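You operate a simulated robot arm through the tools that you are given. There is no shell and no other tool.

You run a simulated robot arm. Do the job below in one go: nothing can be reset, and whatever is moved stays where it is left.

JOB
Wind up the yellow lead and put its reel in the green crate.
Fine: lock the winder once the whole lead is wound.

It is judged by the outcome, as a careful person would: the job done as asked, and still so three seconds after it is handed in. It fails if anything else is knocked over, pushed out of place, dropped, spilled or broken.

ROBOT AND FRAMES
A 6-joint arm with a three-finger gripper, fixed in place. Base frame: the origin is at the foot of the arm, x ahead of it, y to its left, z up. Lengths are in cm, angles in rad, forces in N, time in s.
Its first joint turns from -2.897 to 2.897 rad. Payload 4.89 kg.
The tool frame sits at the grasp point between the pads (the TCP): z along the fingers, y along the line on which they close. The tips reach 3 cm beyond it. The gripper opens to 16.4 cm. The gripper's body begins 12.5 cm behind the TCP.
Orientation is told as [roll, pitch, yaw] about the base's x, y, z axes, in that order, counted from this pose: with the fingers straight down and closing along the base's y, the tool's x points along the base's -x, its y along +y and its z along -z.

CONTROLS
- The arm moves only by the tool nudge_tool. Its argument "rows" is a list that holds one entry, the list of rows, each a list of 7 numbers: the shift along the tool's x, y, z in cm, then the turn, a rotation vector about the tool's x, y, z in rad, then the opening, from 0 (shut) to 1 (fully open). In form: [[[dx, dy, dz, rx, ry, rz, jaw], ...]]. A call has 1 to 20 rows; each row shifts and turns the commanded pose from where the row before left it, along the tool's axes as they then stand. A row lasts 0.2 s, in which the tool goes at most 5 cm and 0.15 rad; a call with a longer step from one row to the next is refused whole, and so is a gripper value outside its range. A pose out of reach is approached as far as the arm can. The call stops where the force on the tool passes 90 N (or 10 N more than at its start, if that is more) or the arm is blocked; 0.2 s more then pass. The fingers move at their own pace (about 10.8 cm/s each) and stop on an object; they squeeze with about 20 N. The grip force told is the motor's: it shows also when the fingers shut on nothing. Time passes only in rows, and 0.2 s behind the last, so rows that do not move let the fingers close. It gives the time, the measured TCP pose, the force on the tool (base axes), the opening and the grip force at its end, in the units of the frame above (readings bear some noise), with the torque about the TCP (base axes, N m) and any sound that the robot's microphone picked up.
- Cameras (640 x 400 px; columns grow to the right, rows downward): "scene" is fixed at [22.4, 49.62, 137.1]; the picture's right is [-0.05, -1.00, 0.00], its down [-0.68, 0.03, -0.73] and it looks along [0.73, -0.04, -0.69] (base axes); focal length 268 px, centre (320, 200). "wrist" rides on the gripper at [7.6, -0.2, -15.2] in the tool frame; the picture's right is [0.02, 1.00, 0.00], its down [-0.88, 0.02, -0.47] and it looks along [-0.47, 0.01, 0.88] (tool axes); focal length 247 px, centre (320, 200).
- grab_frame(camera): a new picture of that camera. No time passes.
- lift_body(by): slides the trunk up (or, below 0, down) by that many cm; the arm rides with it, the base frame stays. It gives what a move gives, with no picture.
- locate(camera, pixels): for up to 12 pixels [column, row] of the newest picture of that camera ("zoom" is the newest enlarged one), the place [x, y, z] in the base frame of the surface seen there, good to about 0.2 cm, but the place of the scene camera against the robot may be out by one fixed shift of up to 1.2 cm in any direction. No time passes.
- zoom(camera, box): a new picture of the part [left, top, right, bottom] of that camera's present view, enlarged. No time passes.
- finish_job(): hands the job in; it is judged then, once.

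Leave the gripper open and the arm clear of the work at the hand-in unless told otherwise.

The tools are called after "Call:" as a command line: name --argument value ..., lists and objects as JSON in quotes. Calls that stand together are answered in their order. nudge_tool: Moves the arm, as the interface text tells. Its arguments: {"type":"object","properties":{"rows":{"type":"array"}},"required":["rows"]} The other tools are called the same way: lift_body (by) slides the trunk up or down; grab_frame (camera) takes a picture; locate (camera, pixels) gives the place of the surface under pixels of a picture; zoom (camera, box) takes an enlarged picture of a part of a camera's view; finish_job () hands the job in.

At the start:

```text
time: 0.0
tcp_pos: [60.54, 17.62, 116.9]
tcp_rot: [-0.001, -0.001, -0.001]
ft_force: [0.2, 0.4, 0.0]
moment: [0.01, -0.02, 0.0]
grip_width: 16.41
grasp_force: 0.0
trunk travel left (down, up): [-17.5, 21.5]
```

scene: 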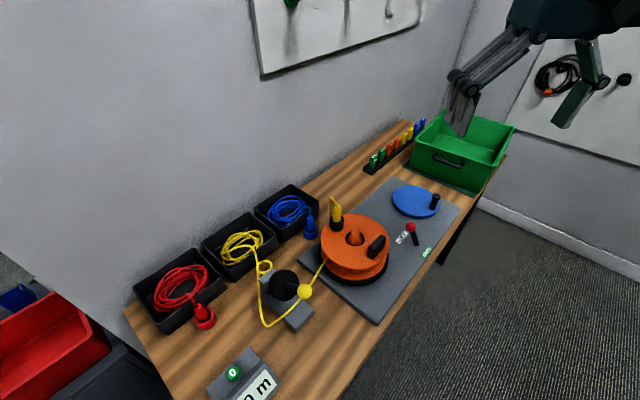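
wrist: 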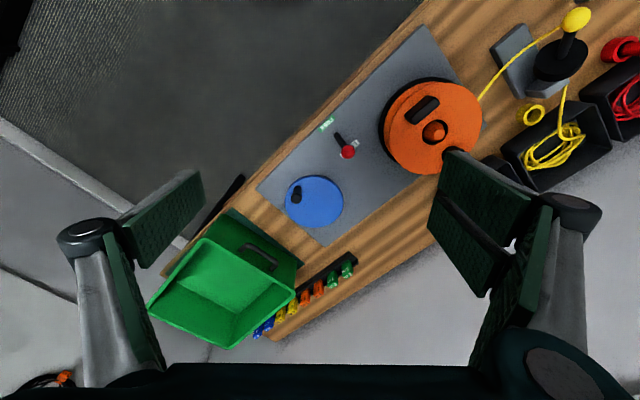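

I see a workbench with an orange reel on a grey winder base, a blue crank disc with a black knob, a red lever, a guide post with the yellow lead, and a green crate. I'll look closer at these parts before I move anything.

Call:
zoom --camera "scene" --box '[290, 160, 480, 330]'

Call:
zoom --camera "scene" --box '[120, 170, 340, 400]'

Call:
zoom --camera "wrist" --box '[250, 60, 490, 250]'

Call:
zoom --camera "wrist" --box '[450, 0, 640, 200]'

Call:
zoom --camera "scene" --box '[350, 90, 530, 210]'

```text
2.35 times, centred on (385, 245) of scene
```

zoom: 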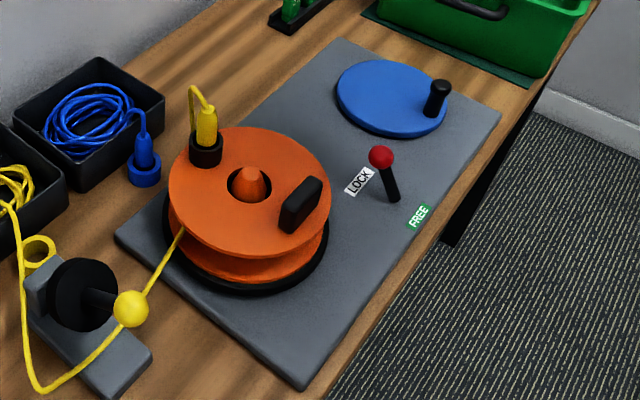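

```text
1.74 times, centred on (230, 285) of scene
```

zoom: 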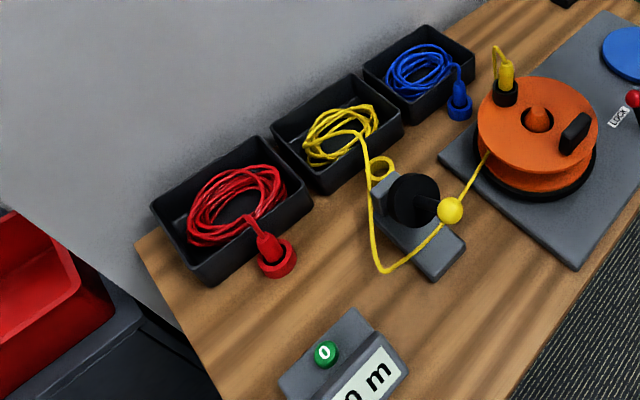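

```text
2.11 times, centred on (370, 155) of wrist
```

zoom: 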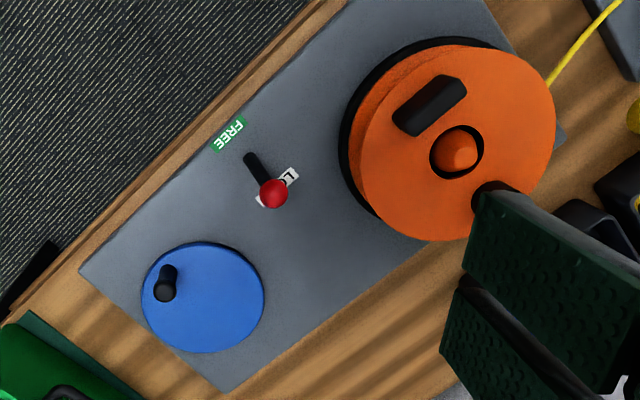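

```text
2.00 times, centred on (545, 100) of wrist
```

zoom: 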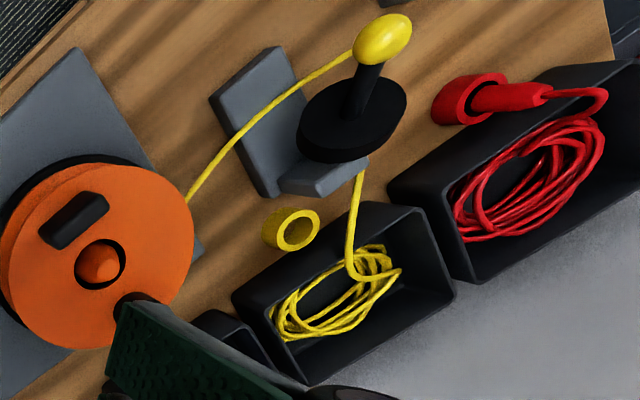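

```text
3.33 times, centred on (440, 150) of scene
```

zoom: 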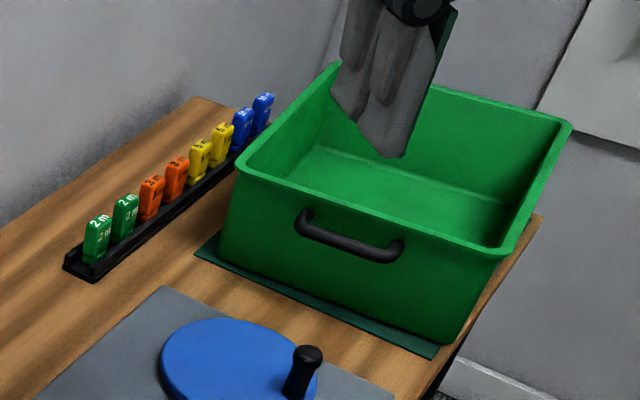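

I'll measure the main parts with the wrist camera. It moves with the robot, so it shouldn't have the scene camera's fixed shift. The points are the lever, crank, reel and crate. I'll also zoom on the "0 m" counter at the bottom of the scene view.

Call:
grab_frame --camera "wrist"

Call:
locate --camera "wrist" --pixels '[[348, 153], [337, 132], [327, 125], [354, 143], [315, 202], [296, 195], [298, 189], [434, 132], [423, 110], [410, 118], [437, 102], [460, 160]]'

Call:
locate --camera "wrist" --pixels '[[424, 26], [257, 188], [325, 247], [464, 70], [576, 20], [560, 60], [515, 60], [500, 80], [533, 114], [555, 145], [484, 98], [540, 35]]'

Call:
locate --camera "wrist" --pixels '[[204, 238], [295, 292], [229, 348], [148, 305], [215, 290], [262, 255], [345, 268], [290, 315], [230, 210], [300, 265], [165, 275], [335, 262]]'

Call:
zoom --camera "scene" --box '[190, 330, 310, 400]'

```text
taken
```

wrist: 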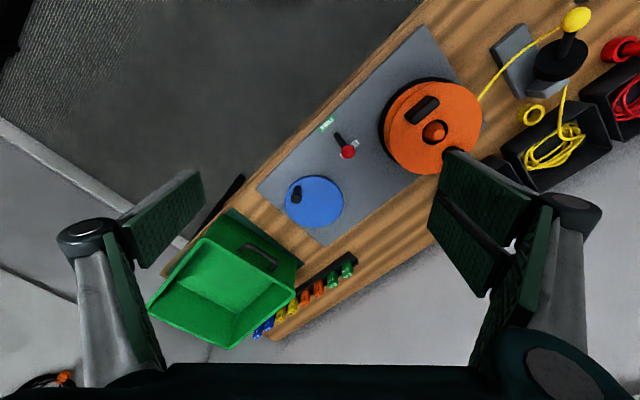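

```text
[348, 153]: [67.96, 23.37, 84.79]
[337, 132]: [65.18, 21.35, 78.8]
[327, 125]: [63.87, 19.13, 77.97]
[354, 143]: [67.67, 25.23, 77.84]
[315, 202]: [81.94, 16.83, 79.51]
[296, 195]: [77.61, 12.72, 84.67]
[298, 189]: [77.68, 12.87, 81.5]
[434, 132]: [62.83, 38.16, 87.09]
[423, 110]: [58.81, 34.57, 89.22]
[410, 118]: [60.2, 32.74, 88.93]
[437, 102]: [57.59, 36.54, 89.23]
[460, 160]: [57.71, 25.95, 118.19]
```

```text
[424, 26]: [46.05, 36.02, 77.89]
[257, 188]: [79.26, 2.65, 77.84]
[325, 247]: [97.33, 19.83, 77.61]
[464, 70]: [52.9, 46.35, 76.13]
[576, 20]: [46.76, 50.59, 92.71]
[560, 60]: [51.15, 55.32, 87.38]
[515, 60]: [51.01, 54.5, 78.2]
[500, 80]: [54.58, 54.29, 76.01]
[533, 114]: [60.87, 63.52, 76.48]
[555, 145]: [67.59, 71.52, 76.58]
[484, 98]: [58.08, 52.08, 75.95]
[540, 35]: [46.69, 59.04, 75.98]
```

```text
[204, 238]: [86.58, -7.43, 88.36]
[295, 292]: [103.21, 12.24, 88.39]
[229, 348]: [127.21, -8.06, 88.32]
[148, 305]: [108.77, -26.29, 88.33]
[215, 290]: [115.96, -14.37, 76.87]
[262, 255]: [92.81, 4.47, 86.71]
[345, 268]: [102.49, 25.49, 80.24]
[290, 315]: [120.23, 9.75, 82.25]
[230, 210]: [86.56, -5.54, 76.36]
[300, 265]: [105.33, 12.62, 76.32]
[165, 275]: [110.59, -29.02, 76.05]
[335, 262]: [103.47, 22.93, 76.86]
```

```text
5.33 times, centred on (250, 365) of scene
```

zoom: 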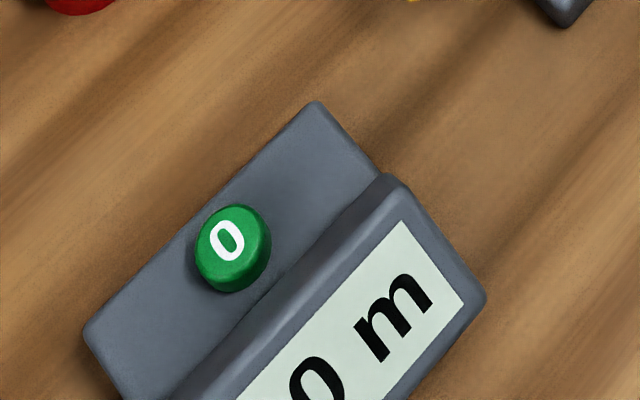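

The bench runs diagonally. The base plate is at z≈78, the reel top is at z≈87 and the lever ball is at about (68, 23.4, 84.8), apparently leaning towards LOCK. The lead runs from the yellow bin past the guide with the yellow ball to the reel. I'll move the arm at height towards +y to see the guide, the counter and the reel from above.

Call:
nudge_tool --rows '[[[2, 4, 0, 0, 0, 0, 1], [2, 4, 0, 0, 0, 0, 1], [2, 4, 0, 0, 0, 0, 1], [2, 4, 0, 0, 0, 0, 1], [2, 4, 0, 0, 0, 0, 1], [2, 4, 0, 0, 0, 0, 1], [2, 4, 0, 0, 0, 0, 1], [2, 4, 0, 0, 0, 0, 1]]]'

Call:
grab_frame --camera "wrist"

```text
time: 1.8
tcp_pos: [44.46, 49.26, 116.82]
tcp_rot: [0.0, 0.001, -0.001]
ft_force: [-0.7, -1.3, -0.2]
moment: [0.26, 0.07, 0.02]
grip_width: 16.39
grasp_force: 0.0
trunk travel left (down, up): [-17.5, 21.5]
```

```text
taken
```

wrist: 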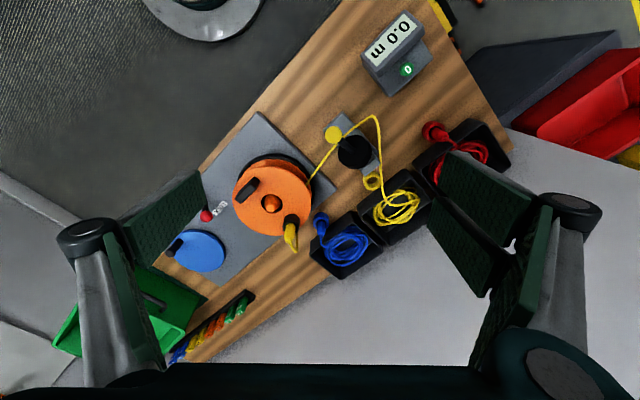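

Call:
zoom --camera "wrist" --box '[300, 90, 440, 240]'

Call:
zoom --camera "wrist" --box '[215, 140, 345, 260]'

Call:
zoom --camera "wrist" --box '[340, 0, 440, 110]'

Call:
zoom --camera "wrist" --box '[150, 170, 250, 290]'

```text
2.67 times, centred on (370, 165) of wrist
```

zoom: 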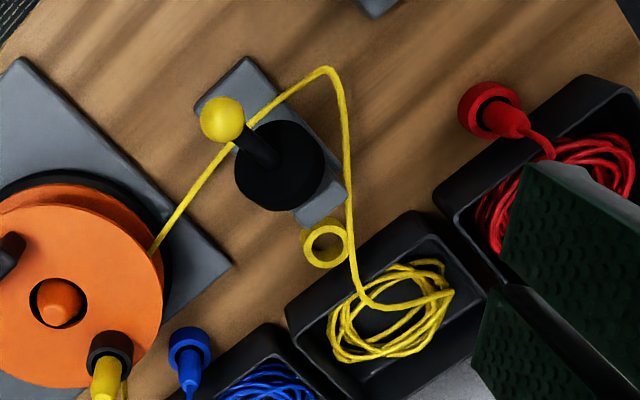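

```text
3.33 times, centred on (280, 200) of wrist
```

zoom: 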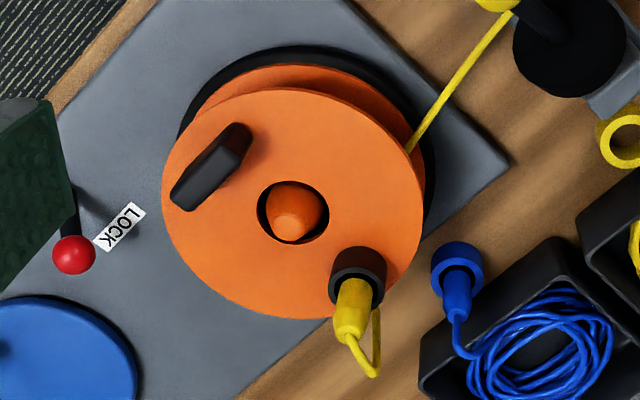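

```text
3.64 times, centred on (390, 55) of wrist
```

zoom: 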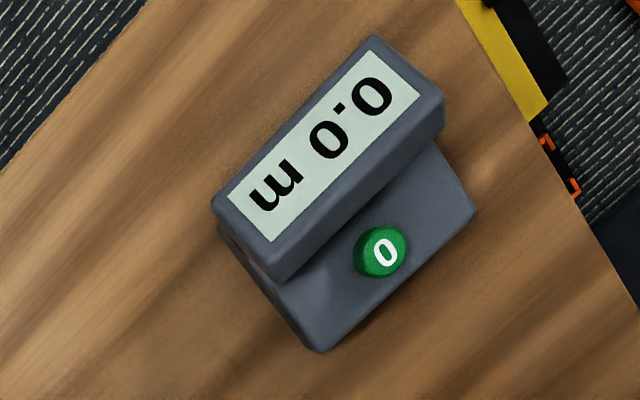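

```text
3.33 times, centred on (200, 230) of wrist
```

zoom: 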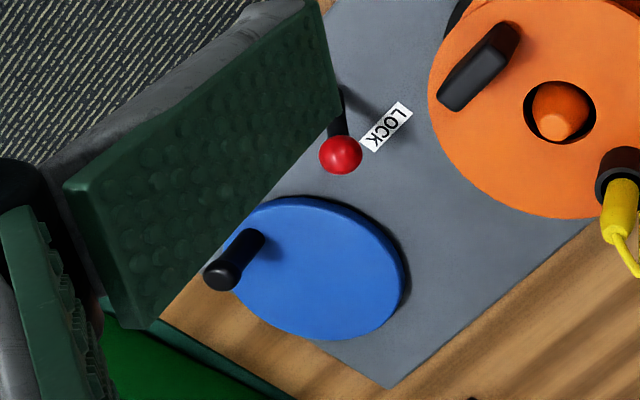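

The counter reads 0.0 m. The lever looks set towards LOCK, though the angle could be misleading. I'll zoom in on the guide, lever and reel from the scene camera to check how they're built.

Call:
zoom --camera "scene" --box '[245, 245, 335, 335]'

Call:
zoom --camera "scene" --box '[380, 180, 450, 270]'

Call:
zoom --camera "scene" --box '[310, 185, 400, 295]'

Call:
locate --camera "wrist" --pixels '[[206, 216], [213, 208], [220, 208], [272, 203], [249, 190], [257, 182], [242, 198], [294, 240], [290, 220], [280, 165], [240, 225], [310, 190]]'

Call:
locate --camera "wrist" --pixels '[[333, 134], [345, 145], [354, 152], [345, 118], [375, 165], [340, 170], [372, 181], [375, 118], [320, 165], [355, 135], [333, 130], [398, 208]]'

```text
4.44 times, centred on (290, 290) of scene
```

zoom: 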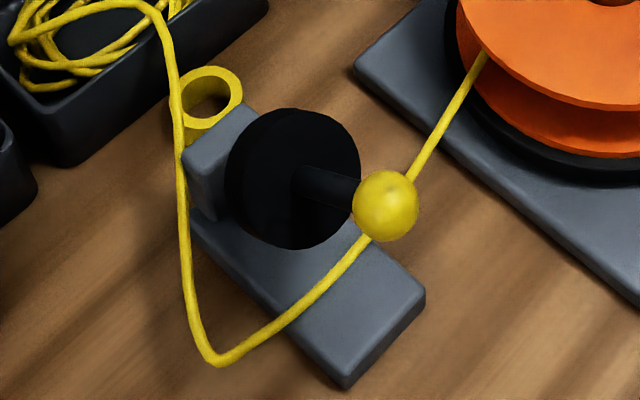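

```text
4.44 times, centred on (415, 225) of scene
```

zoom: 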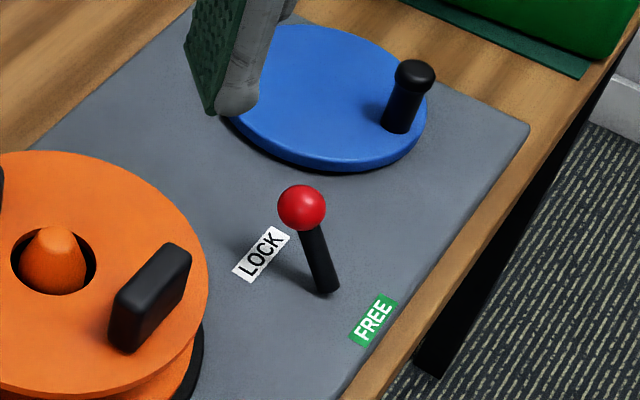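

```text
3.64 times, centred on (355, 240) of scene
```

zoom: 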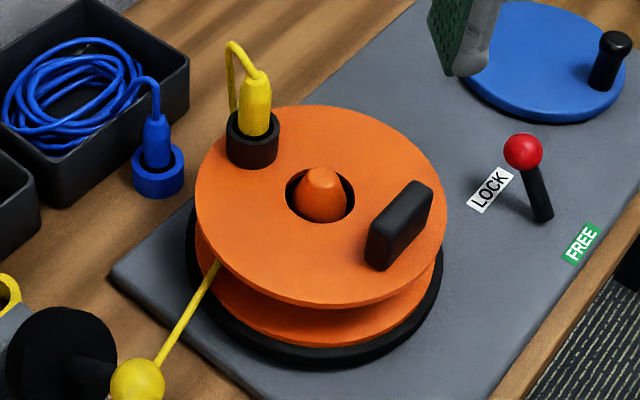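

```text
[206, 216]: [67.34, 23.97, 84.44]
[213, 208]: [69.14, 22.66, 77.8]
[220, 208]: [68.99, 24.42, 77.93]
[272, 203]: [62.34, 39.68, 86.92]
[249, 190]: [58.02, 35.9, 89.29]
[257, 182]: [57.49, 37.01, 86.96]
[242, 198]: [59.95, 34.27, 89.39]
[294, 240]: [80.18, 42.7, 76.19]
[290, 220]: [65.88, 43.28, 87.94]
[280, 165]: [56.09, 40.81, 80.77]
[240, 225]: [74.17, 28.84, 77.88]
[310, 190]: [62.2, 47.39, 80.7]
```

```text
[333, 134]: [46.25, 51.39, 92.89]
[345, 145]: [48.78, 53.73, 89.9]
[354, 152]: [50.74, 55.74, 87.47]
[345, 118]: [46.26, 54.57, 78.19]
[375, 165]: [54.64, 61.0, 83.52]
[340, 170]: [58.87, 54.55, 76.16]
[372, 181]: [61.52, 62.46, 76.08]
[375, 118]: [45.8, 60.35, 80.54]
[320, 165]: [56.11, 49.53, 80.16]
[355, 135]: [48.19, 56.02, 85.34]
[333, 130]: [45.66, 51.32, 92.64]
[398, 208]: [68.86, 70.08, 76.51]
```

The lever's foot is at about (65.5, 21.5) and its ball is offset towards the LOCK label, so the winder is locked now. Before I leave this spot, I'll look closely at how the lead passes the guide and check the reel's rim points.

Call:
zoom --camera "wrist" --box '[310, 105, 400, 175]'

Call:
locate --camera "wrist" --pixels '[[236, 205], [244, 182], [262, 168], [285, 169], [303, 184], [311, 208], [300, 230], [280, 236], [250, 222], [272, 210], [265, 196], [278, 196]]'

Call:
zoom --camera "scene" --box '[270, 250, 340, 320]'

```text
5.71 times, centred on (355, 140) of wrist
```

zoom: 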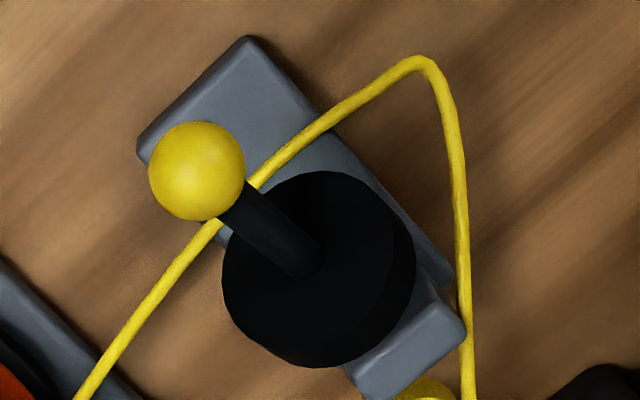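

```text
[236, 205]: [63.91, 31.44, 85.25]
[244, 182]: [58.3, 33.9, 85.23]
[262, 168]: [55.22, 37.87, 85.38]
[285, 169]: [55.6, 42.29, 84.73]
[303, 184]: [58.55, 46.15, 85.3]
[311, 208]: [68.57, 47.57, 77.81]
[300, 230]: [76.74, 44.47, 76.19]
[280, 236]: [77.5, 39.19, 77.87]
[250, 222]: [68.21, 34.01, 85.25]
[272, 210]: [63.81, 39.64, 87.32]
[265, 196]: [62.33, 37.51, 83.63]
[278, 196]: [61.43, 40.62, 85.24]
```

```text
5.71 times, centred on (305, 285) of scene
```

zoom: 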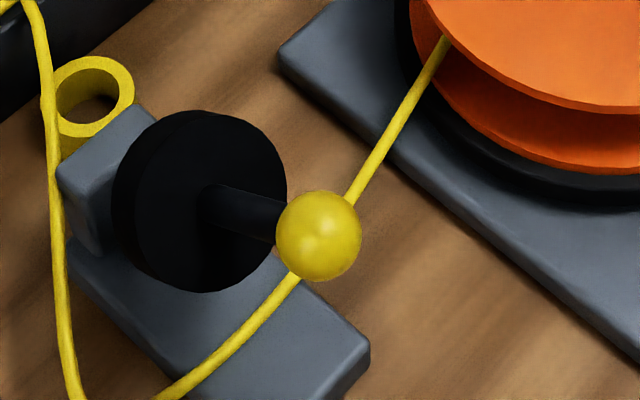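

The lead passes under the guide's stem, which looks correct, so I'll leave the guide alone. Next I'll move back over the plate at height and yaw the tool 45°. The fingers will then close along the lever's LOCK–FREE direction, and the wrist camera will look along the plate.

Call:
nudge_tool --rows '[[[-2.2, -3.6, 0, 0, 0, 0.15, 1], [-2.2, -3.6, 0, 0, 0, 0, 1], [-2.2, -3.6, 0, 0, 0, 0, 1]]]'

```text
time: 2.6
tcp_pos: [49.72, 38.22, 116.92]
tcp_rot: [-0.002, 0.0, -0.149]
ft_force: [-0.3, 0.8, -0.5]
moment: [-0.2, -0.04, -0.03]
grip_width: 16.41
grasp_force: 0.1
trunk travel left (down, up): [-17.5, 21.5]
```

The yaw change had the sign I expected. I'll finish the 45° turn and lower a little to look at the lever and crank.

Call:
nudge_tool --rows '[[[-0.87, -0.29, 1.4, 0, 0, 0.15, 1], [-0.87, -0.29, 1.4, 0, 0, 0.15, 1], [-0.87, -0.29, 1.4, 0, 0, 0.15, 1], [-0.87, -0.29, 1.4, 0, 0, 0.15, 1], [-0.87, -0.29, 1.4, 0, 0, 0.036, 1], [0, 0, 0, 0, 0, 0, 1]]]'

Call:
grab_frame --camera "wrist"

```text
time: 4.0
tcp_pos: [53.19, 35.1, 109.77]
tcp_rot: [0.0, 0.0, -0.786]
ft_force: [0.3, -0.2, 0.3]
moment: [0.02, 0.0, 0.01]
grip_width: 16.41
grasp_force: 0.1
trunk travel left (down, up): [-17.5, 21.5]
```

```text
taken
```

wrist: 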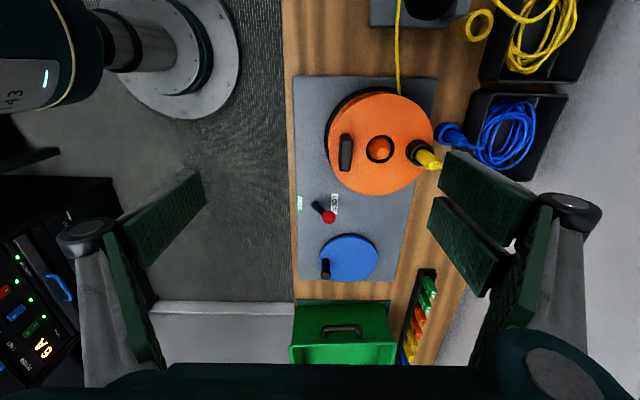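

The view is now square to the plate. I'll zoom in on the lever and crank, then the reel.

Call:
zoom --camera "wrist" --box '[290, 180, 410, 290]'

Call:
locate --camera "zoom" --pixels '[[222, 145], [200, 120], [180, 100], [250, 95], [80, 95], [205, 325], [203, 300], [200, 345], [330, 215], [230, 220], [440, 290], [330, 375]]'

Call:
zoom --camera "wrist" --box '[310, 70, 450, 210]'

```text
3.64 times, centred on (350, 235) of wrist
```

zoom: 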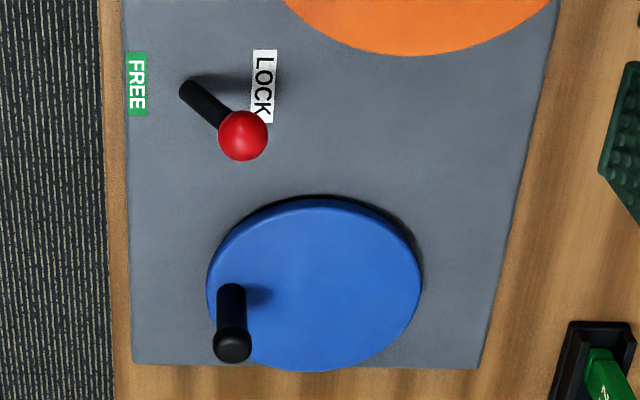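

```text
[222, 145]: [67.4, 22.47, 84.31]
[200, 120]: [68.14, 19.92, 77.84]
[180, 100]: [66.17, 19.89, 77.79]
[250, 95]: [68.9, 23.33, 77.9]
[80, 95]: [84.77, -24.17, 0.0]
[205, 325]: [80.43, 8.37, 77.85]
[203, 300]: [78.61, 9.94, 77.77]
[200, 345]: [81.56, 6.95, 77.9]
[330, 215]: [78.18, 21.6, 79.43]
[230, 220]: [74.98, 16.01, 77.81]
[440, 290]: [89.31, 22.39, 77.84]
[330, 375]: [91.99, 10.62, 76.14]
```

```text
2.86 times, centred on (380, 140) of wrist
```

zoom: 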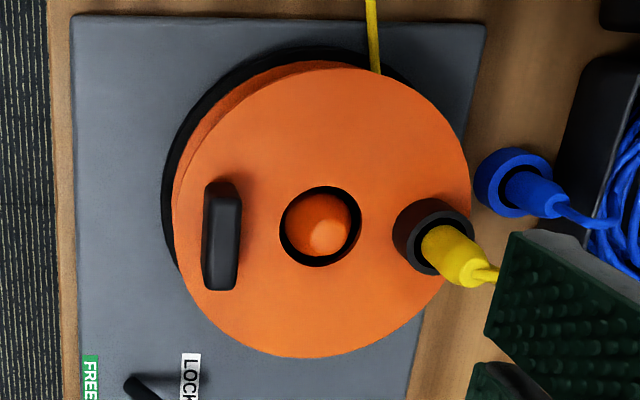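

Reading points on the reel picture first: rim, handle and hub.

Call:
locate --camera "zoom" --pixels '[[178, 235], [468, 190], [320, 354], [225, 325], [415, 300], [440, 140], [282, 225], [358, 210], [322, 264], [322, 189], [222, 200], [222, 280]]'

Call:
locate --camera "zoom" --pixels '[[212, 240], [234, 240], [325, 240], [430, 210], [402, 230], [374, 30], [374, 60], [200, 100], [170, 235], [230, 190], [215, 285], [435, 245]]'

Call:
zoom --camera "wrist" --box '[290, 180, 410, 290]'

Call:
locate --camera "zoom" --pixels '[[243, 128], [243, 145], [187, 88], [210, 108], [263, 87], [137, 84], [233, 345], [232, 310], [212, 265], [415, 270], [320, 203], [315, 366]]'

Call:
locate --camera "zoom" --pixels '[[230, 228], [395, 220], [262, 358], [380, 350], [224, 136], [262, 136], [243, 115], [243, 158], [220, 345], [246, 345], [233, 333], [233, 358]]'

```text
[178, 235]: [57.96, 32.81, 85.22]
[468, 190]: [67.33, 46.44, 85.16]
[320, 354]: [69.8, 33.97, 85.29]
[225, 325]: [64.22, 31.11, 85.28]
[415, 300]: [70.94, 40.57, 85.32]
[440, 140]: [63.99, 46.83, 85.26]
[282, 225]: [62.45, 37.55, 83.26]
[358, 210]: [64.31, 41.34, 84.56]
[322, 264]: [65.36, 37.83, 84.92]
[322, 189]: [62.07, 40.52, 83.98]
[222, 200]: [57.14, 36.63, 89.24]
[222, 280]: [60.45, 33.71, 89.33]
```

```text
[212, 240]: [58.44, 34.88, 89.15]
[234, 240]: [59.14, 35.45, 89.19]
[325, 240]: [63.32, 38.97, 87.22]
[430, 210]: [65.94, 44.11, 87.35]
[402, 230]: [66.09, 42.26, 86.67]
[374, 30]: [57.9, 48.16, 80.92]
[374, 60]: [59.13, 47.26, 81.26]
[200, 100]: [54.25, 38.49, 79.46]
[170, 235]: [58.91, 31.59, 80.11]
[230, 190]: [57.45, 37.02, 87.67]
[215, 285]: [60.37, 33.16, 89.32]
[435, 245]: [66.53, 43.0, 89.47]
```

```text
3.64 times, centred on (350, 235) of wrist
```

zoom: 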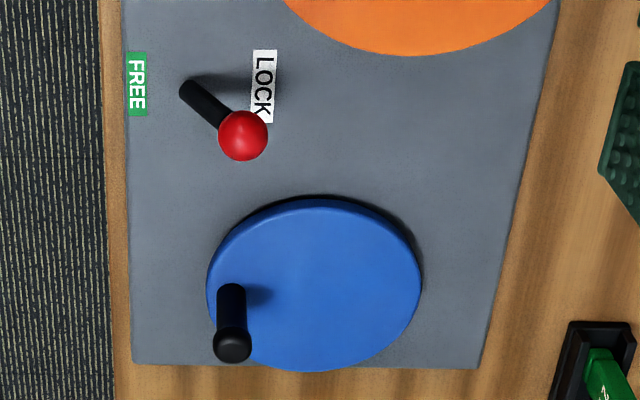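

```text
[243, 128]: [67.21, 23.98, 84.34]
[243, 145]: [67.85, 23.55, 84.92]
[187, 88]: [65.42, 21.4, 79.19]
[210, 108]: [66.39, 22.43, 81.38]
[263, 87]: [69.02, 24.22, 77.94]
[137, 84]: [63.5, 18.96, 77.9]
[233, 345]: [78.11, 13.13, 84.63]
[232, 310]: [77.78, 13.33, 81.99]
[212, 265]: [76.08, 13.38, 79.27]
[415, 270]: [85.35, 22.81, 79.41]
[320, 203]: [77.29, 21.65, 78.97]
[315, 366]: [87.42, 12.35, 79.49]
```

```text
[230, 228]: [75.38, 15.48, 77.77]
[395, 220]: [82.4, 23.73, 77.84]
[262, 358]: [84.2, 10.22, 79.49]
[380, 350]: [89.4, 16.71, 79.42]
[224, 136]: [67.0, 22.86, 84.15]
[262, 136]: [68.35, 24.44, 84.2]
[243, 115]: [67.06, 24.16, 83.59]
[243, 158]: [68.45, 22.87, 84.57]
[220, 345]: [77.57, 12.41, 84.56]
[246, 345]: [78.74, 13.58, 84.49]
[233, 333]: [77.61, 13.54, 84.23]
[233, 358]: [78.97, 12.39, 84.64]
```

I have good positions in plate axes, where u=(0.707,0.707) points from FREE to LOCK and v=(0.707,-0.707) runs along the plate:
- **Lever ball:** u≈64.6, v≈31.1, z≈83.9. Its foot is at u≈61.4.
- **Crank disc:** centred at (82.07, 16.74). The knob is about 5.4 cm from the centre, on the −u side.
- **Reel:** centred at about (63.3, 38.8). Its handle is on the −u side.

Next I'll go above the lever with the jaws partly open.

Call:
nudge_tool --rows '[[[-4.575, 0.55, 0, 0, 0, 0, 0.4], [-4.575, 0.55, 0, 0, 0, 0, 0.4], [-4.575, 0.55, 0, 0, 0, 0, 0.4], [-4.575, 0.55, 0, 0, 0, 0, 0.4], [0, 0, 4.2, 0, 0, 0, 0.4], [0, 0, 4.2, 0, 0, 0, 0.4], [0, 0, 4.2, 0, 0, 0, 0.4], [0, 0, 4.2, 0, 0, 0, 0.4], [0, 0, 0, 0, 0, 0, 0.4]]]'

Call:
grab_frame --camera "wrist"

Call:
grab_frame --camera "scene"

```text
time: 6.0
tcp_pos: [67.71, 23.75, 92.93]
tcp_rot: [-0.001, 0.0, -0.786]
ft_force: [0.8, 0.1, 0.0]
moment: [-0.04, 0.06, 0.02]
grip_width: 6.56
grasp_force: 0.1
trunk travel left (down, up): [-17.5, 21.5]
```

```text
taken
```

wrist: 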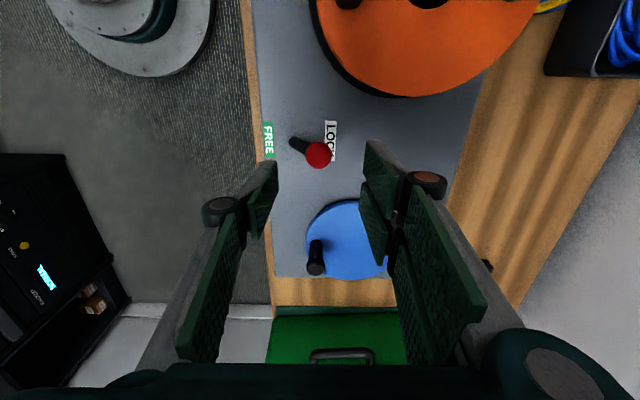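

```text
taken
```

scene: 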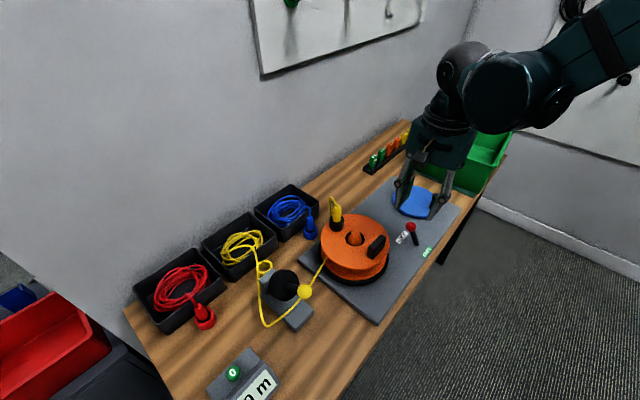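

The fingers are over the lever and the ball shows between them at (319,155). I'll re-measure it from close up before going down.

Call:
zoom --camera "wrist" --box '[260, 110, 380, 190]'

Call:
locate --camera "wrist" --pixels '[[319, 155], [310, 153], [329, 153], [319, 145], [319, 164], [296, 141], [290, 139], [330, 140], [268, 140]]'

```text
5.00 times, centred on (320, 150) of wrist
```

zoom: 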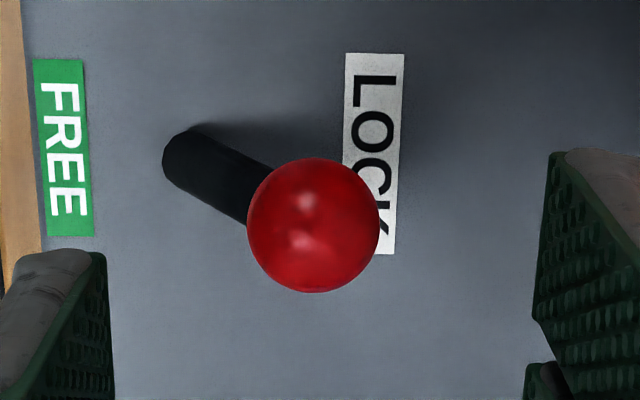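

```text
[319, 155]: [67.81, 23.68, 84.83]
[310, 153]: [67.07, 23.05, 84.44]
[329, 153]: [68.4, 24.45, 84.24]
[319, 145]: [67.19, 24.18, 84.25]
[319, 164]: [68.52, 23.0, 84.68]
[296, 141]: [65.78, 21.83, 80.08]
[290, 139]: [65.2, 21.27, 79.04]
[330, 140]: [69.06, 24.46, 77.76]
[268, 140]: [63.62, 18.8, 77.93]
```

The ball centre is at (67.7, 23.7, 83.8), right under the TCP. I'll narrow the jaws to about 5 cm, lower around the ball, and push slowly towards FREE (−u) with the LOCK-side finger.

Call:
nudge_tool --rows '[[[0, 0, 2.6, 0, 0, 0, 0.3], [0, 0, 2.5, 0, 0, 0, 0.3], [0, 0, 2.5, 0, 0, 0, 0.3], [0, 0, 0, 0, 0, 0, 0.3], [0, -1.0, 0, 0, 0, 0, 0.3], [0, -1.0, 0, 0, 0, 0, 0.3], [0, -1.0, 0, 0, 0, 0, 0.3], [0, -1.0, 0, 0, 0, 0, 0.3]]]'

Call:
zoom --camera "scene" --box '[370, 170, 470, 280]'

```text
time: 7.8
tcp_pos: [65.08, 20.86, 85.43]
tcp_rot: [0.0, 0.001, -0.785]
ft_force: [0.4, -0.2, 0.0]
moment: [-0.06, 0.04, 0.03]
grip_width: 4.93
grasp_force: 0.1
trunk travel left (down, up): [-17.5, 21.5]
```

```text
3.64 times, centred on (420, 225) of scene
```

zoom: 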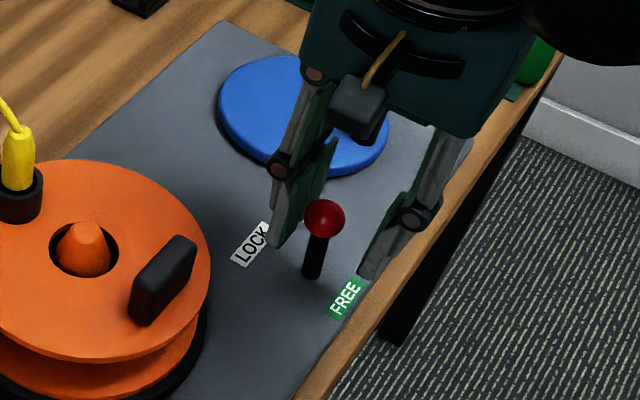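

The lever is moving and is about upright, with almost no force. I'll keep pushing in small steps towards FREE.

Call:
nudge_tool --rows '[[[0, -0.8, 0, 0, 0, 0, 0.3], [0, -0.8, 0, 0, 0, 0, 0.3], [0, -0.6, 0, 0, 0, 0, 0.3], [0, -0.5, 0, 0, 0, 0, 0.3], [0, 0, 0, 0, 0, 0, 0.3]]]'

Call:
zoom --camera "scene" --box '[370, 170, 470, 280]'

Call:
grab_frame --camera "wrist"

```text
time: 9.0
tcp_pos: [62.97, 18.91, 85.5]
tcp_rot: [0.001, 0.001, -0.785]
ft_force: [0.7, -0.9, 0.3]
moment: [0.02, -0.03, 0.02]
grip_width: 4.89
grasp_force: 0.1
trunk travel left (down, up): [-17.5, 21.5]
```

```text
3.64 times, centred on (420, 225) of scene
```

zoom: 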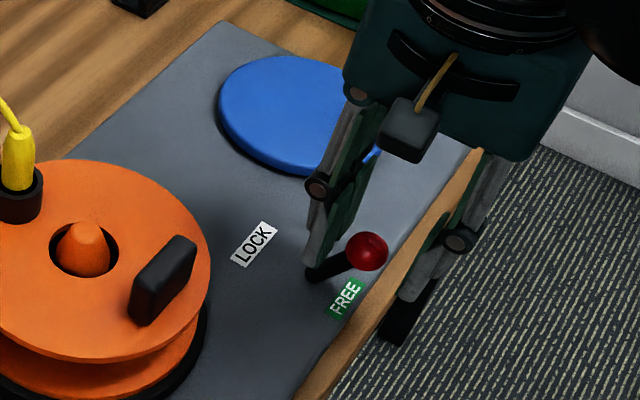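

```text
taken
```

wrist: 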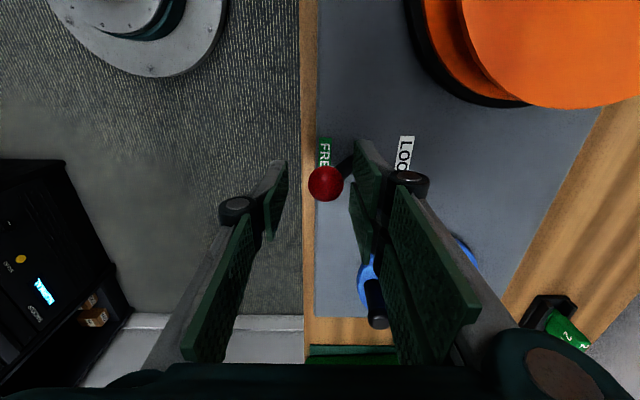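

The lever now leans over the FREE label and the force stayed under 1 N. I'll measure the ball to see whether it has gone all the way over.

Call:
locate --camera "wrist" --pixels '[[325, 183], [312, 183], [338, 183], [325, 170], [325, 198], [346, 165], [354, 168]]'

Call:
zoom --camera "wrist" --box '[280, 120, 400, 220]'

```text
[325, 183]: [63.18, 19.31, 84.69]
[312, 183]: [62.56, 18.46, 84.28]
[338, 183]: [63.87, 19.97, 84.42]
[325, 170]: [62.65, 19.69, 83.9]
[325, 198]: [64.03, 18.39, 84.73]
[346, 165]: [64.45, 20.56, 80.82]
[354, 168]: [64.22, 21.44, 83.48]
```

```text
4.00 times, centred on (340, 170) of wrist
```

zoom: 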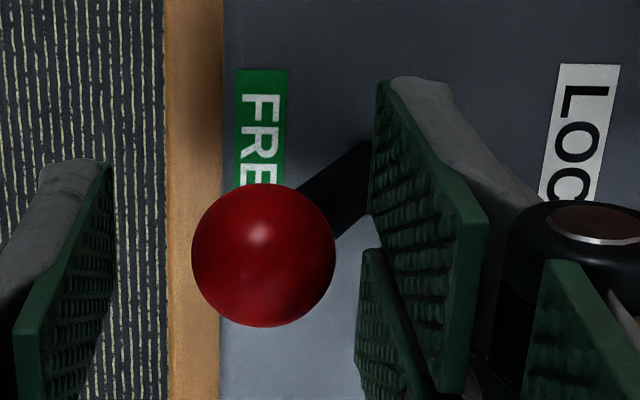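

The ball is at u≈58.3, the mirror image of its LOCK position (foot at u≈61.4). It has snapped fully into FREE ahead of the finger. I'll rise straight up and move over the crank knob at about (78.2, 13.0).

Call:
nudge_tool --rows '[[[0, 0, -4, 0, 0, 0, 0.3], [0, 0, -4, 0, 0, 0, 0.3], [-3.75, 1.65, 0, 0, 0, 0, 0.3], [-3.75, 1.65, 0, 0, 0, 0, 0.3], [-3.75, 1.65, 0, 0, 0, 0, 0.3], [-3.75, 1.65, 0, 0, 0, 0, 0.3], [0, 0, 0, 0, 0, 0, 0.3]]]'

Call:
grab_frame --camera "wrist"

Call:
zoom --camera "wrist" --box '[260, 100, 400, 220]'

```text
time: 10.6
tcp_pos: [78.46, 12.86, 93.75]
tcp_rot: [-0.001, -0.001, -0.787]
ft_force: [-0.9, 0.7, -0.7]
moment: [-0.06, 0.03, 0.02]
grip_width: 4.91
grasp_force: 0.0
trunk travel left (down, up): [-17.5, 21.5]
```

```text
taken
```

wrist: 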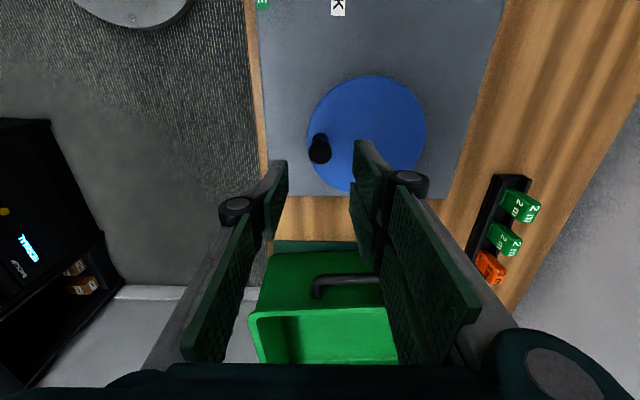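

```text
3.33 times, centred on (330, 160) of wrist
```

zoom: 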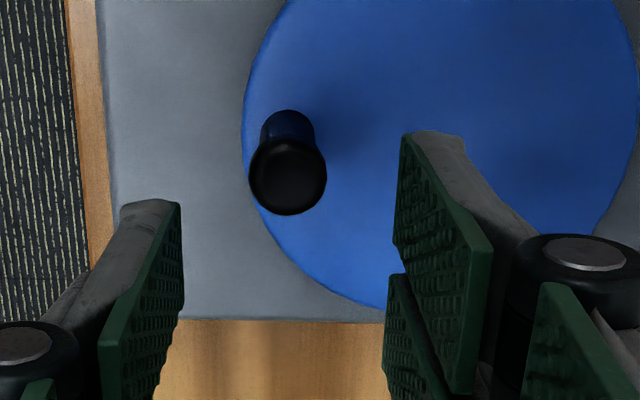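

Call:
locate --camera "zoom" --pixels '[[288, 178], [255, 178], [322, 178], [288, 145], [288, 210], [270, 125], [307, 125], [244, 120], [340, 280], [284, 10], [618, 210], [500, 60]]'

Call:
locate --camera "wrist" --pixels '[[307, 130], [320, 100], [345, 80], [372, 76], [400, 86], [420, 108], [426, 130], [418, 160], [325, 178], [365, 120]]'

```text
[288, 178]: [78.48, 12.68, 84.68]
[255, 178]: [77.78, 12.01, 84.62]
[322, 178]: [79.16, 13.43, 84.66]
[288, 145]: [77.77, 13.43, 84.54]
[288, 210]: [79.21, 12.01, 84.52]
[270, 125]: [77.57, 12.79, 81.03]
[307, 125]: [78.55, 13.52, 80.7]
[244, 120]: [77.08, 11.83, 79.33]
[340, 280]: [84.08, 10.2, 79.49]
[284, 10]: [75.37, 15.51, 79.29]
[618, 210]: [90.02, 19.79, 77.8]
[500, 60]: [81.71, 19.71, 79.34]
```

```text
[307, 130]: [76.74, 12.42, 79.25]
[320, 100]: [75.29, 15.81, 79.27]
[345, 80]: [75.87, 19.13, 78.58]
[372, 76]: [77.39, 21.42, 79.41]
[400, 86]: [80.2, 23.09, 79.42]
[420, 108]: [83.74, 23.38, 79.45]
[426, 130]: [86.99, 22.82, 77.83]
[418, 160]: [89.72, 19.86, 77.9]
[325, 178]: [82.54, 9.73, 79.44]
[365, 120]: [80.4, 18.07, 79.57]
```

The knob top is centred at (78.48, 12.70, 84.7) with a diameter of about 2 cm. The disc is centred at about (82.09, 16.55), so the crank radius is about 5.28 cm. I'll lower over the knob and close on it.

Call:
nudge_tool --rows '[[[-0.13, -0.1, 4, 0, 0, 0, 0.3], [0, 0, 4, 0, 0, 0, 0.3], [0, 0, 2.1, 0, 0, 0, 0.3], [0, 0, 0, 0, 0, 0, 0.3], [0, 0, 0, 0, 0, 0, 0.05], [0, 0, 0, 0, 0, 0, 0.05], [0, 0, 0, 0, 0, 0, 0.05]]]'

Call:
grab_frame --camera "wrist"

```text
time: 12.2
tcp_pos: [78.5, 12.7, 83.5]
tcp_rot: [-0.001, 0.0, -0.786]
ft_force: [-18.4, -12.6, -23.9]
moment: [0.01, -0.1, 0.12]
grip_width: 2.22
grasp_force: 45.0
trunk travel left (down, up): [-17.5, 21.5]
```

```text
taken
```

wrist: 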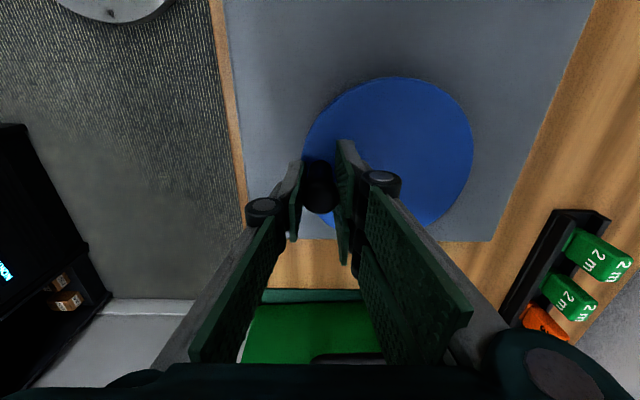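

I have the knob, with a grip width of 2.2 cm. Some side force is showing, about −22 N along u and −24 N in z, so I'll wait a moment to see whether it settles.

Call:
nudge_tool --rows '[[[0, 0, 0, 0, 0, 0, 0.05], [0, 0, 0, 0, 0, 0, 0.05]]]'

```text
time: 12.8
tcp_pos: [78.39, 12.73, 83.51]
tcp_rot: [0.0, 0.0, -0.786]
ft_force: [-25.2, -20.9, -32.7]
moment: [0.24, -0.11, 0.11]
grip_width: 2.24
grasp_force: 45.0
trunk travel left (down, up): [-17.5, 21.5]
```

The force isn't settling. I'll open slightly, check that the tool reads zero when free, and look at how the knob sits between the pads.

Call:
nudge_tool --rows '[[[0, 0, 0, 0, 0, 0, 0.22], [0, 0, 0, 0, 0, 0, 0.22], [0, 0, 0, 0, 0, 0, 0.22]]]'

Call:
zoom --camera "wrist" --box '[260, 110, 400, 240]'

Call:
zoom --camera "scene" --box '[380, 150, 470, 250]'

```text
time: 13.6
tcp_pos: [78.43, 12.74, 83.6]
tcp_rot: [0.0, 0.0, -0.785]
ft_force: [-0.4, -0.4, -0.4]
moment: [-0.04, 0.0, 0.0]
grip_width: 3.59
grasp_force: 0.0
trunk travel left (down, up): [-17.5, 21.5]
```

```text
3.08 times, centred on (330, 175) of wrist
```

zoom: 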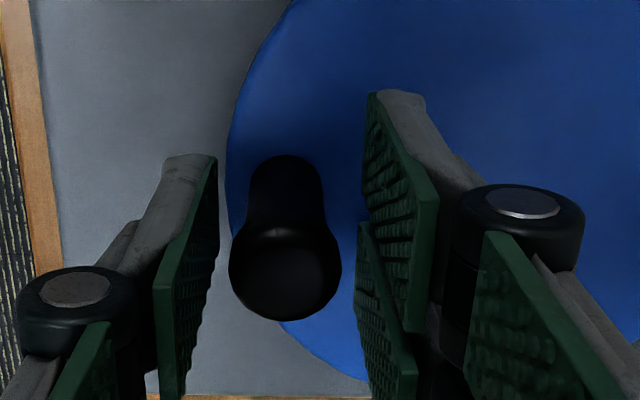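

```text
4.00 times, centred on (425, 200) of scene
```

zoom: 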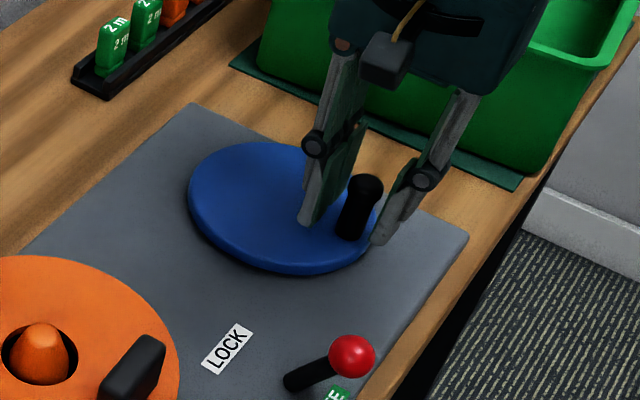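

When open, the tool reads zero force, so the load came only from the grip being slightly off-centre. I'll shift 0.15 cm towards −u and re-grip more gently.

Call:
nudge_tool --rows '[[[0, -0.15, 0, 0, 0, 0, 0.22], [0, 0, 0, 0, 0, 0, 0.12], [0, 0, 0, 0, 0, 0, 0.12], [0, 0, 0, 0, 0, 0, 0.12]]]'

```text
time: 14.6
tcp_pos: [78.4, 12.68, 83.55]
tcp_rot: [0.0, -0.001, -0.784]
ft_force: [14.9, 13.5, 6.2]
moment: [0.04, 0.02, 0.03]
grip_width: 2.24
grasp_force: 45.0
trunk travel left (down, up): [-17.5, 21.5]
```

The side force flipped to +20 N, so the true centre lies between the two grips, about 0.06 cm towards +u. The lead meets the hub on its +u side, so the reel must turn clockwise (seen from above) to take it up. I'll re-centre and try a small clockwise crank move, knob from −u towards −v, watching the force, sound and reel.

Call:
nudge_tool --rows '[[[0, 0.058, 0, 0, 0, 0, 0.12], [0.84, 0.066, 0, 0, 0, 0, 0.12], [0.819, 0.197, 0, 0, 0, 0, 0.12], [0.779, 0.322, 0, 0, 0, 0, 0.12]]]'

Call:
grab_frame --camera "scene"

Call:
zoom --camera "scene" --box '[310, 180, 460, 300]'

```text
time: 15.6
tcp_pos: [76.75, 14.99, 83.38]
tcp_rot: [0.0, 0.002, -0.785]
ft_force: [1.0, -0.3, 0.0]
moment: [0.12, 0.08, 0.0]
grip_width: 1.93
grasp_force: 0.2
trunk travel left (down, up): [-17.5, 21.5]
```

```text
taken
```

scene: 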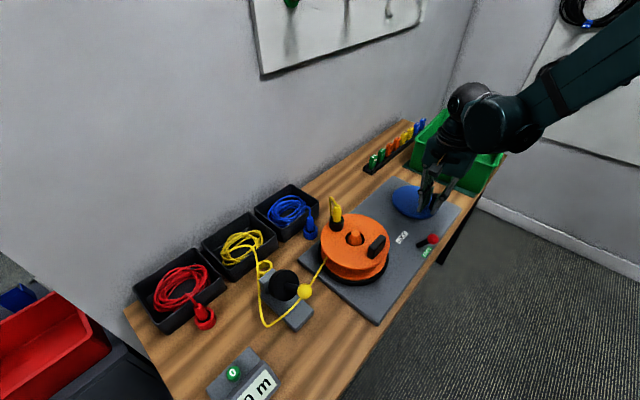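

```text
3.33 times, centred on (385, 240) of scene
```

zoom: 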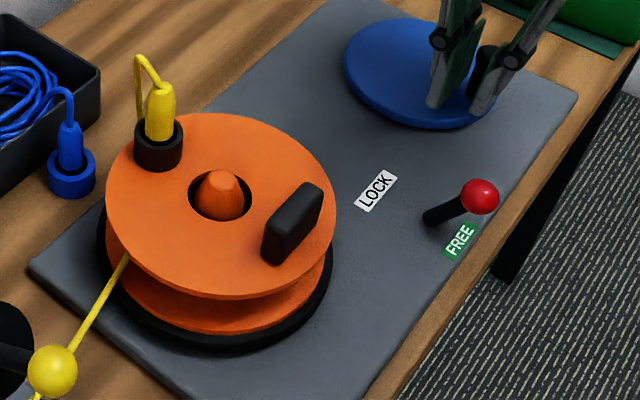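

The grip width is now 1.9 cm with no load, so the knob slipped out sideways and the crank didn't turn. Friction between the pads isn't enough. Closed fingers can instead push the knob from behind while moving along its circle, which doesn't need a grip at all. I'll rise, cross to the knob's +v side and lower with the fingers shut, then push clockwise.

Call:
nudge_tool --rows '[[[0.3, 0, 0, 0, 0, 0, 0.12], [0, 0, -3, 0, 0, 0, 0.0], [0, 0, -2.5, 0, 0, 0, 0.0], [-2.9, 0.15, 0, 0, 0, 0, 0.0], [-2.89, 0.15, 0, 0, 0, 0, 0.0], [0, 0, 0, 0, 0, 0, 0.0]]]'

Call:
grab_frame --camera "wrist"

Call:
zoom --camera "wrist" --box '[260, 80, 420, 220]'

```text
time: 17.0
tcp_pos: [81.16, 11.28, 89.05]
tcp_rot: [-0.001, -0.001, -0.784]
ft_force: [-0.4, -0.2, -0.2]
moment: [-0.04, -0.02, 0.02]
grip_width: 0.03
grasp_force: 20.2
trunk travel left (down, up): [-17.5, 21.5]
```

```text
taken
```

wrist: 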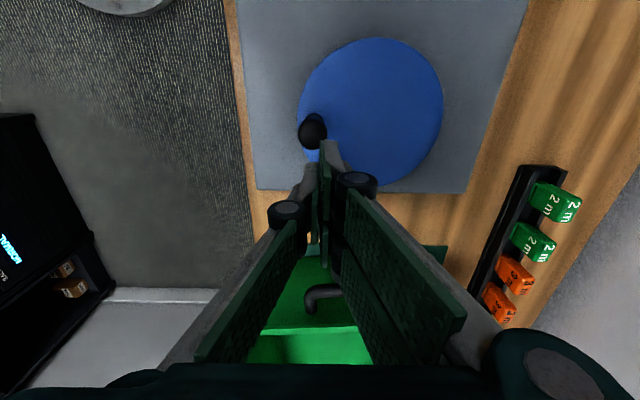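

```text
2.86 times, centred on (340, 150) of wrist
```

zoom: 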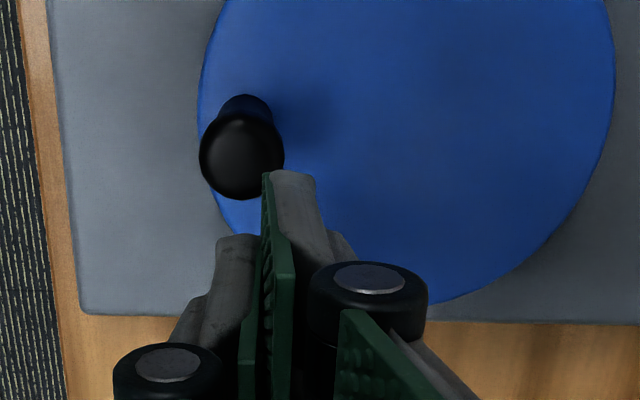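

The closed fingers are just beyond the knob. I'll check the knob's position again.

Call:
locate --camera "zoom" --pixels '[[242, 158], [206, 158], [280, 158], [242, 120], [242, 192], [204, 110], [612, 110], [480, 290], [400, 120], [560, 245]]'

```text
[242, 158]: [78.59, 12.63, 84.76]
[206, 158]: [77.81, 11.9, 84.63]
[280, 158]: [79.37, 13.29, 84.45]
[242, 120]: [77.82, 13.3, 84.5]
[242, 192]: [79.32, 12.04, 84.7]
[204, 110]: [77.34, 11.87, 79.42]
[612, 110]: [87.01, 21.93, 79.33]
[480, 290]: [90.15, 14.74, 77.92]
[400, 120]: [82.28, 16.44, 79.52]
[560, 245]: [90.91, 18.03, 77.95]
```

The knob hasn't moved: it's at (78.57, 12.63). I'll lower the closed fingers and push it slowly clockwise about 1 cm to see the resistance.

Call:
nudge_tool --rows '[[[0, 0, 3, 0, 0, 0, 0.0], [0, 0, 2.5, 0, 0, 0, 0.0], [0, 0, 0, 0, 0, 0, 0.0], [0.495, -0.305, 0, 0, 0, 0, 0.0], [0.482, -0.233, 0, 0, 0, 0, 0.0], [0.502, -0.183, 0, 0, 0, 0, 0.0]]]'

Call:
zoom --camera "scene" --box '[310, 160, 470, 300]'

Call:
grab_frame --camera "wrist"

```text
time: 17.4
tcp_pos: [81.14, 11.18, 87.16]
tcp_rot: [0.0, 0.0, -0.784]
ft_force: [-5.3, -3.2, 30.4]
moment: [0.58, 0.73, 0.28]
grip_width: 0.0
grasp_force: 20.1
trunk travel left (down, up): [-17.5, 21.5]
stopped in row 2: the force on the tool passed its limit at 140 N (the readings are from after the stop); the commanded pose is now the measured one
```

```text
2.86 times, centred on (390, 230) of scene
```

zoom: 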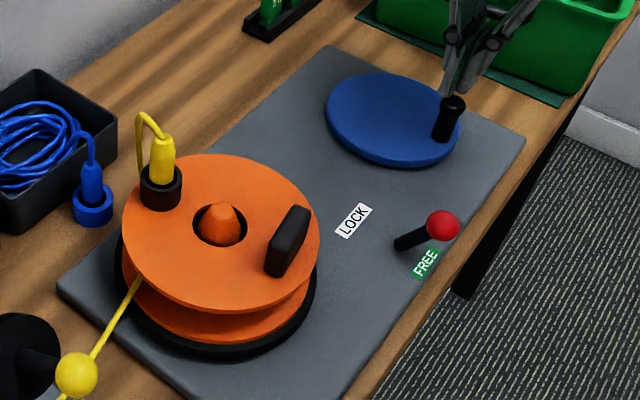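

```text
taken
```

wrist: 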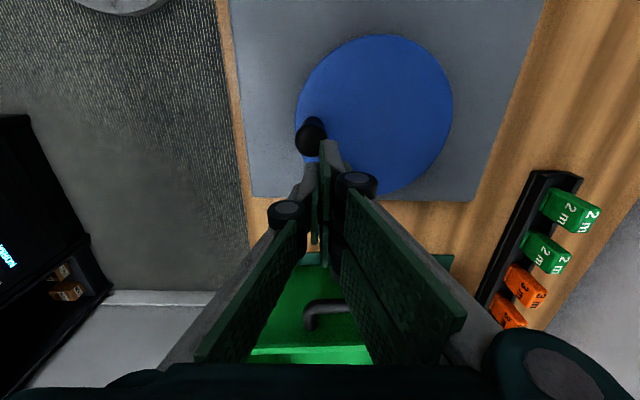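

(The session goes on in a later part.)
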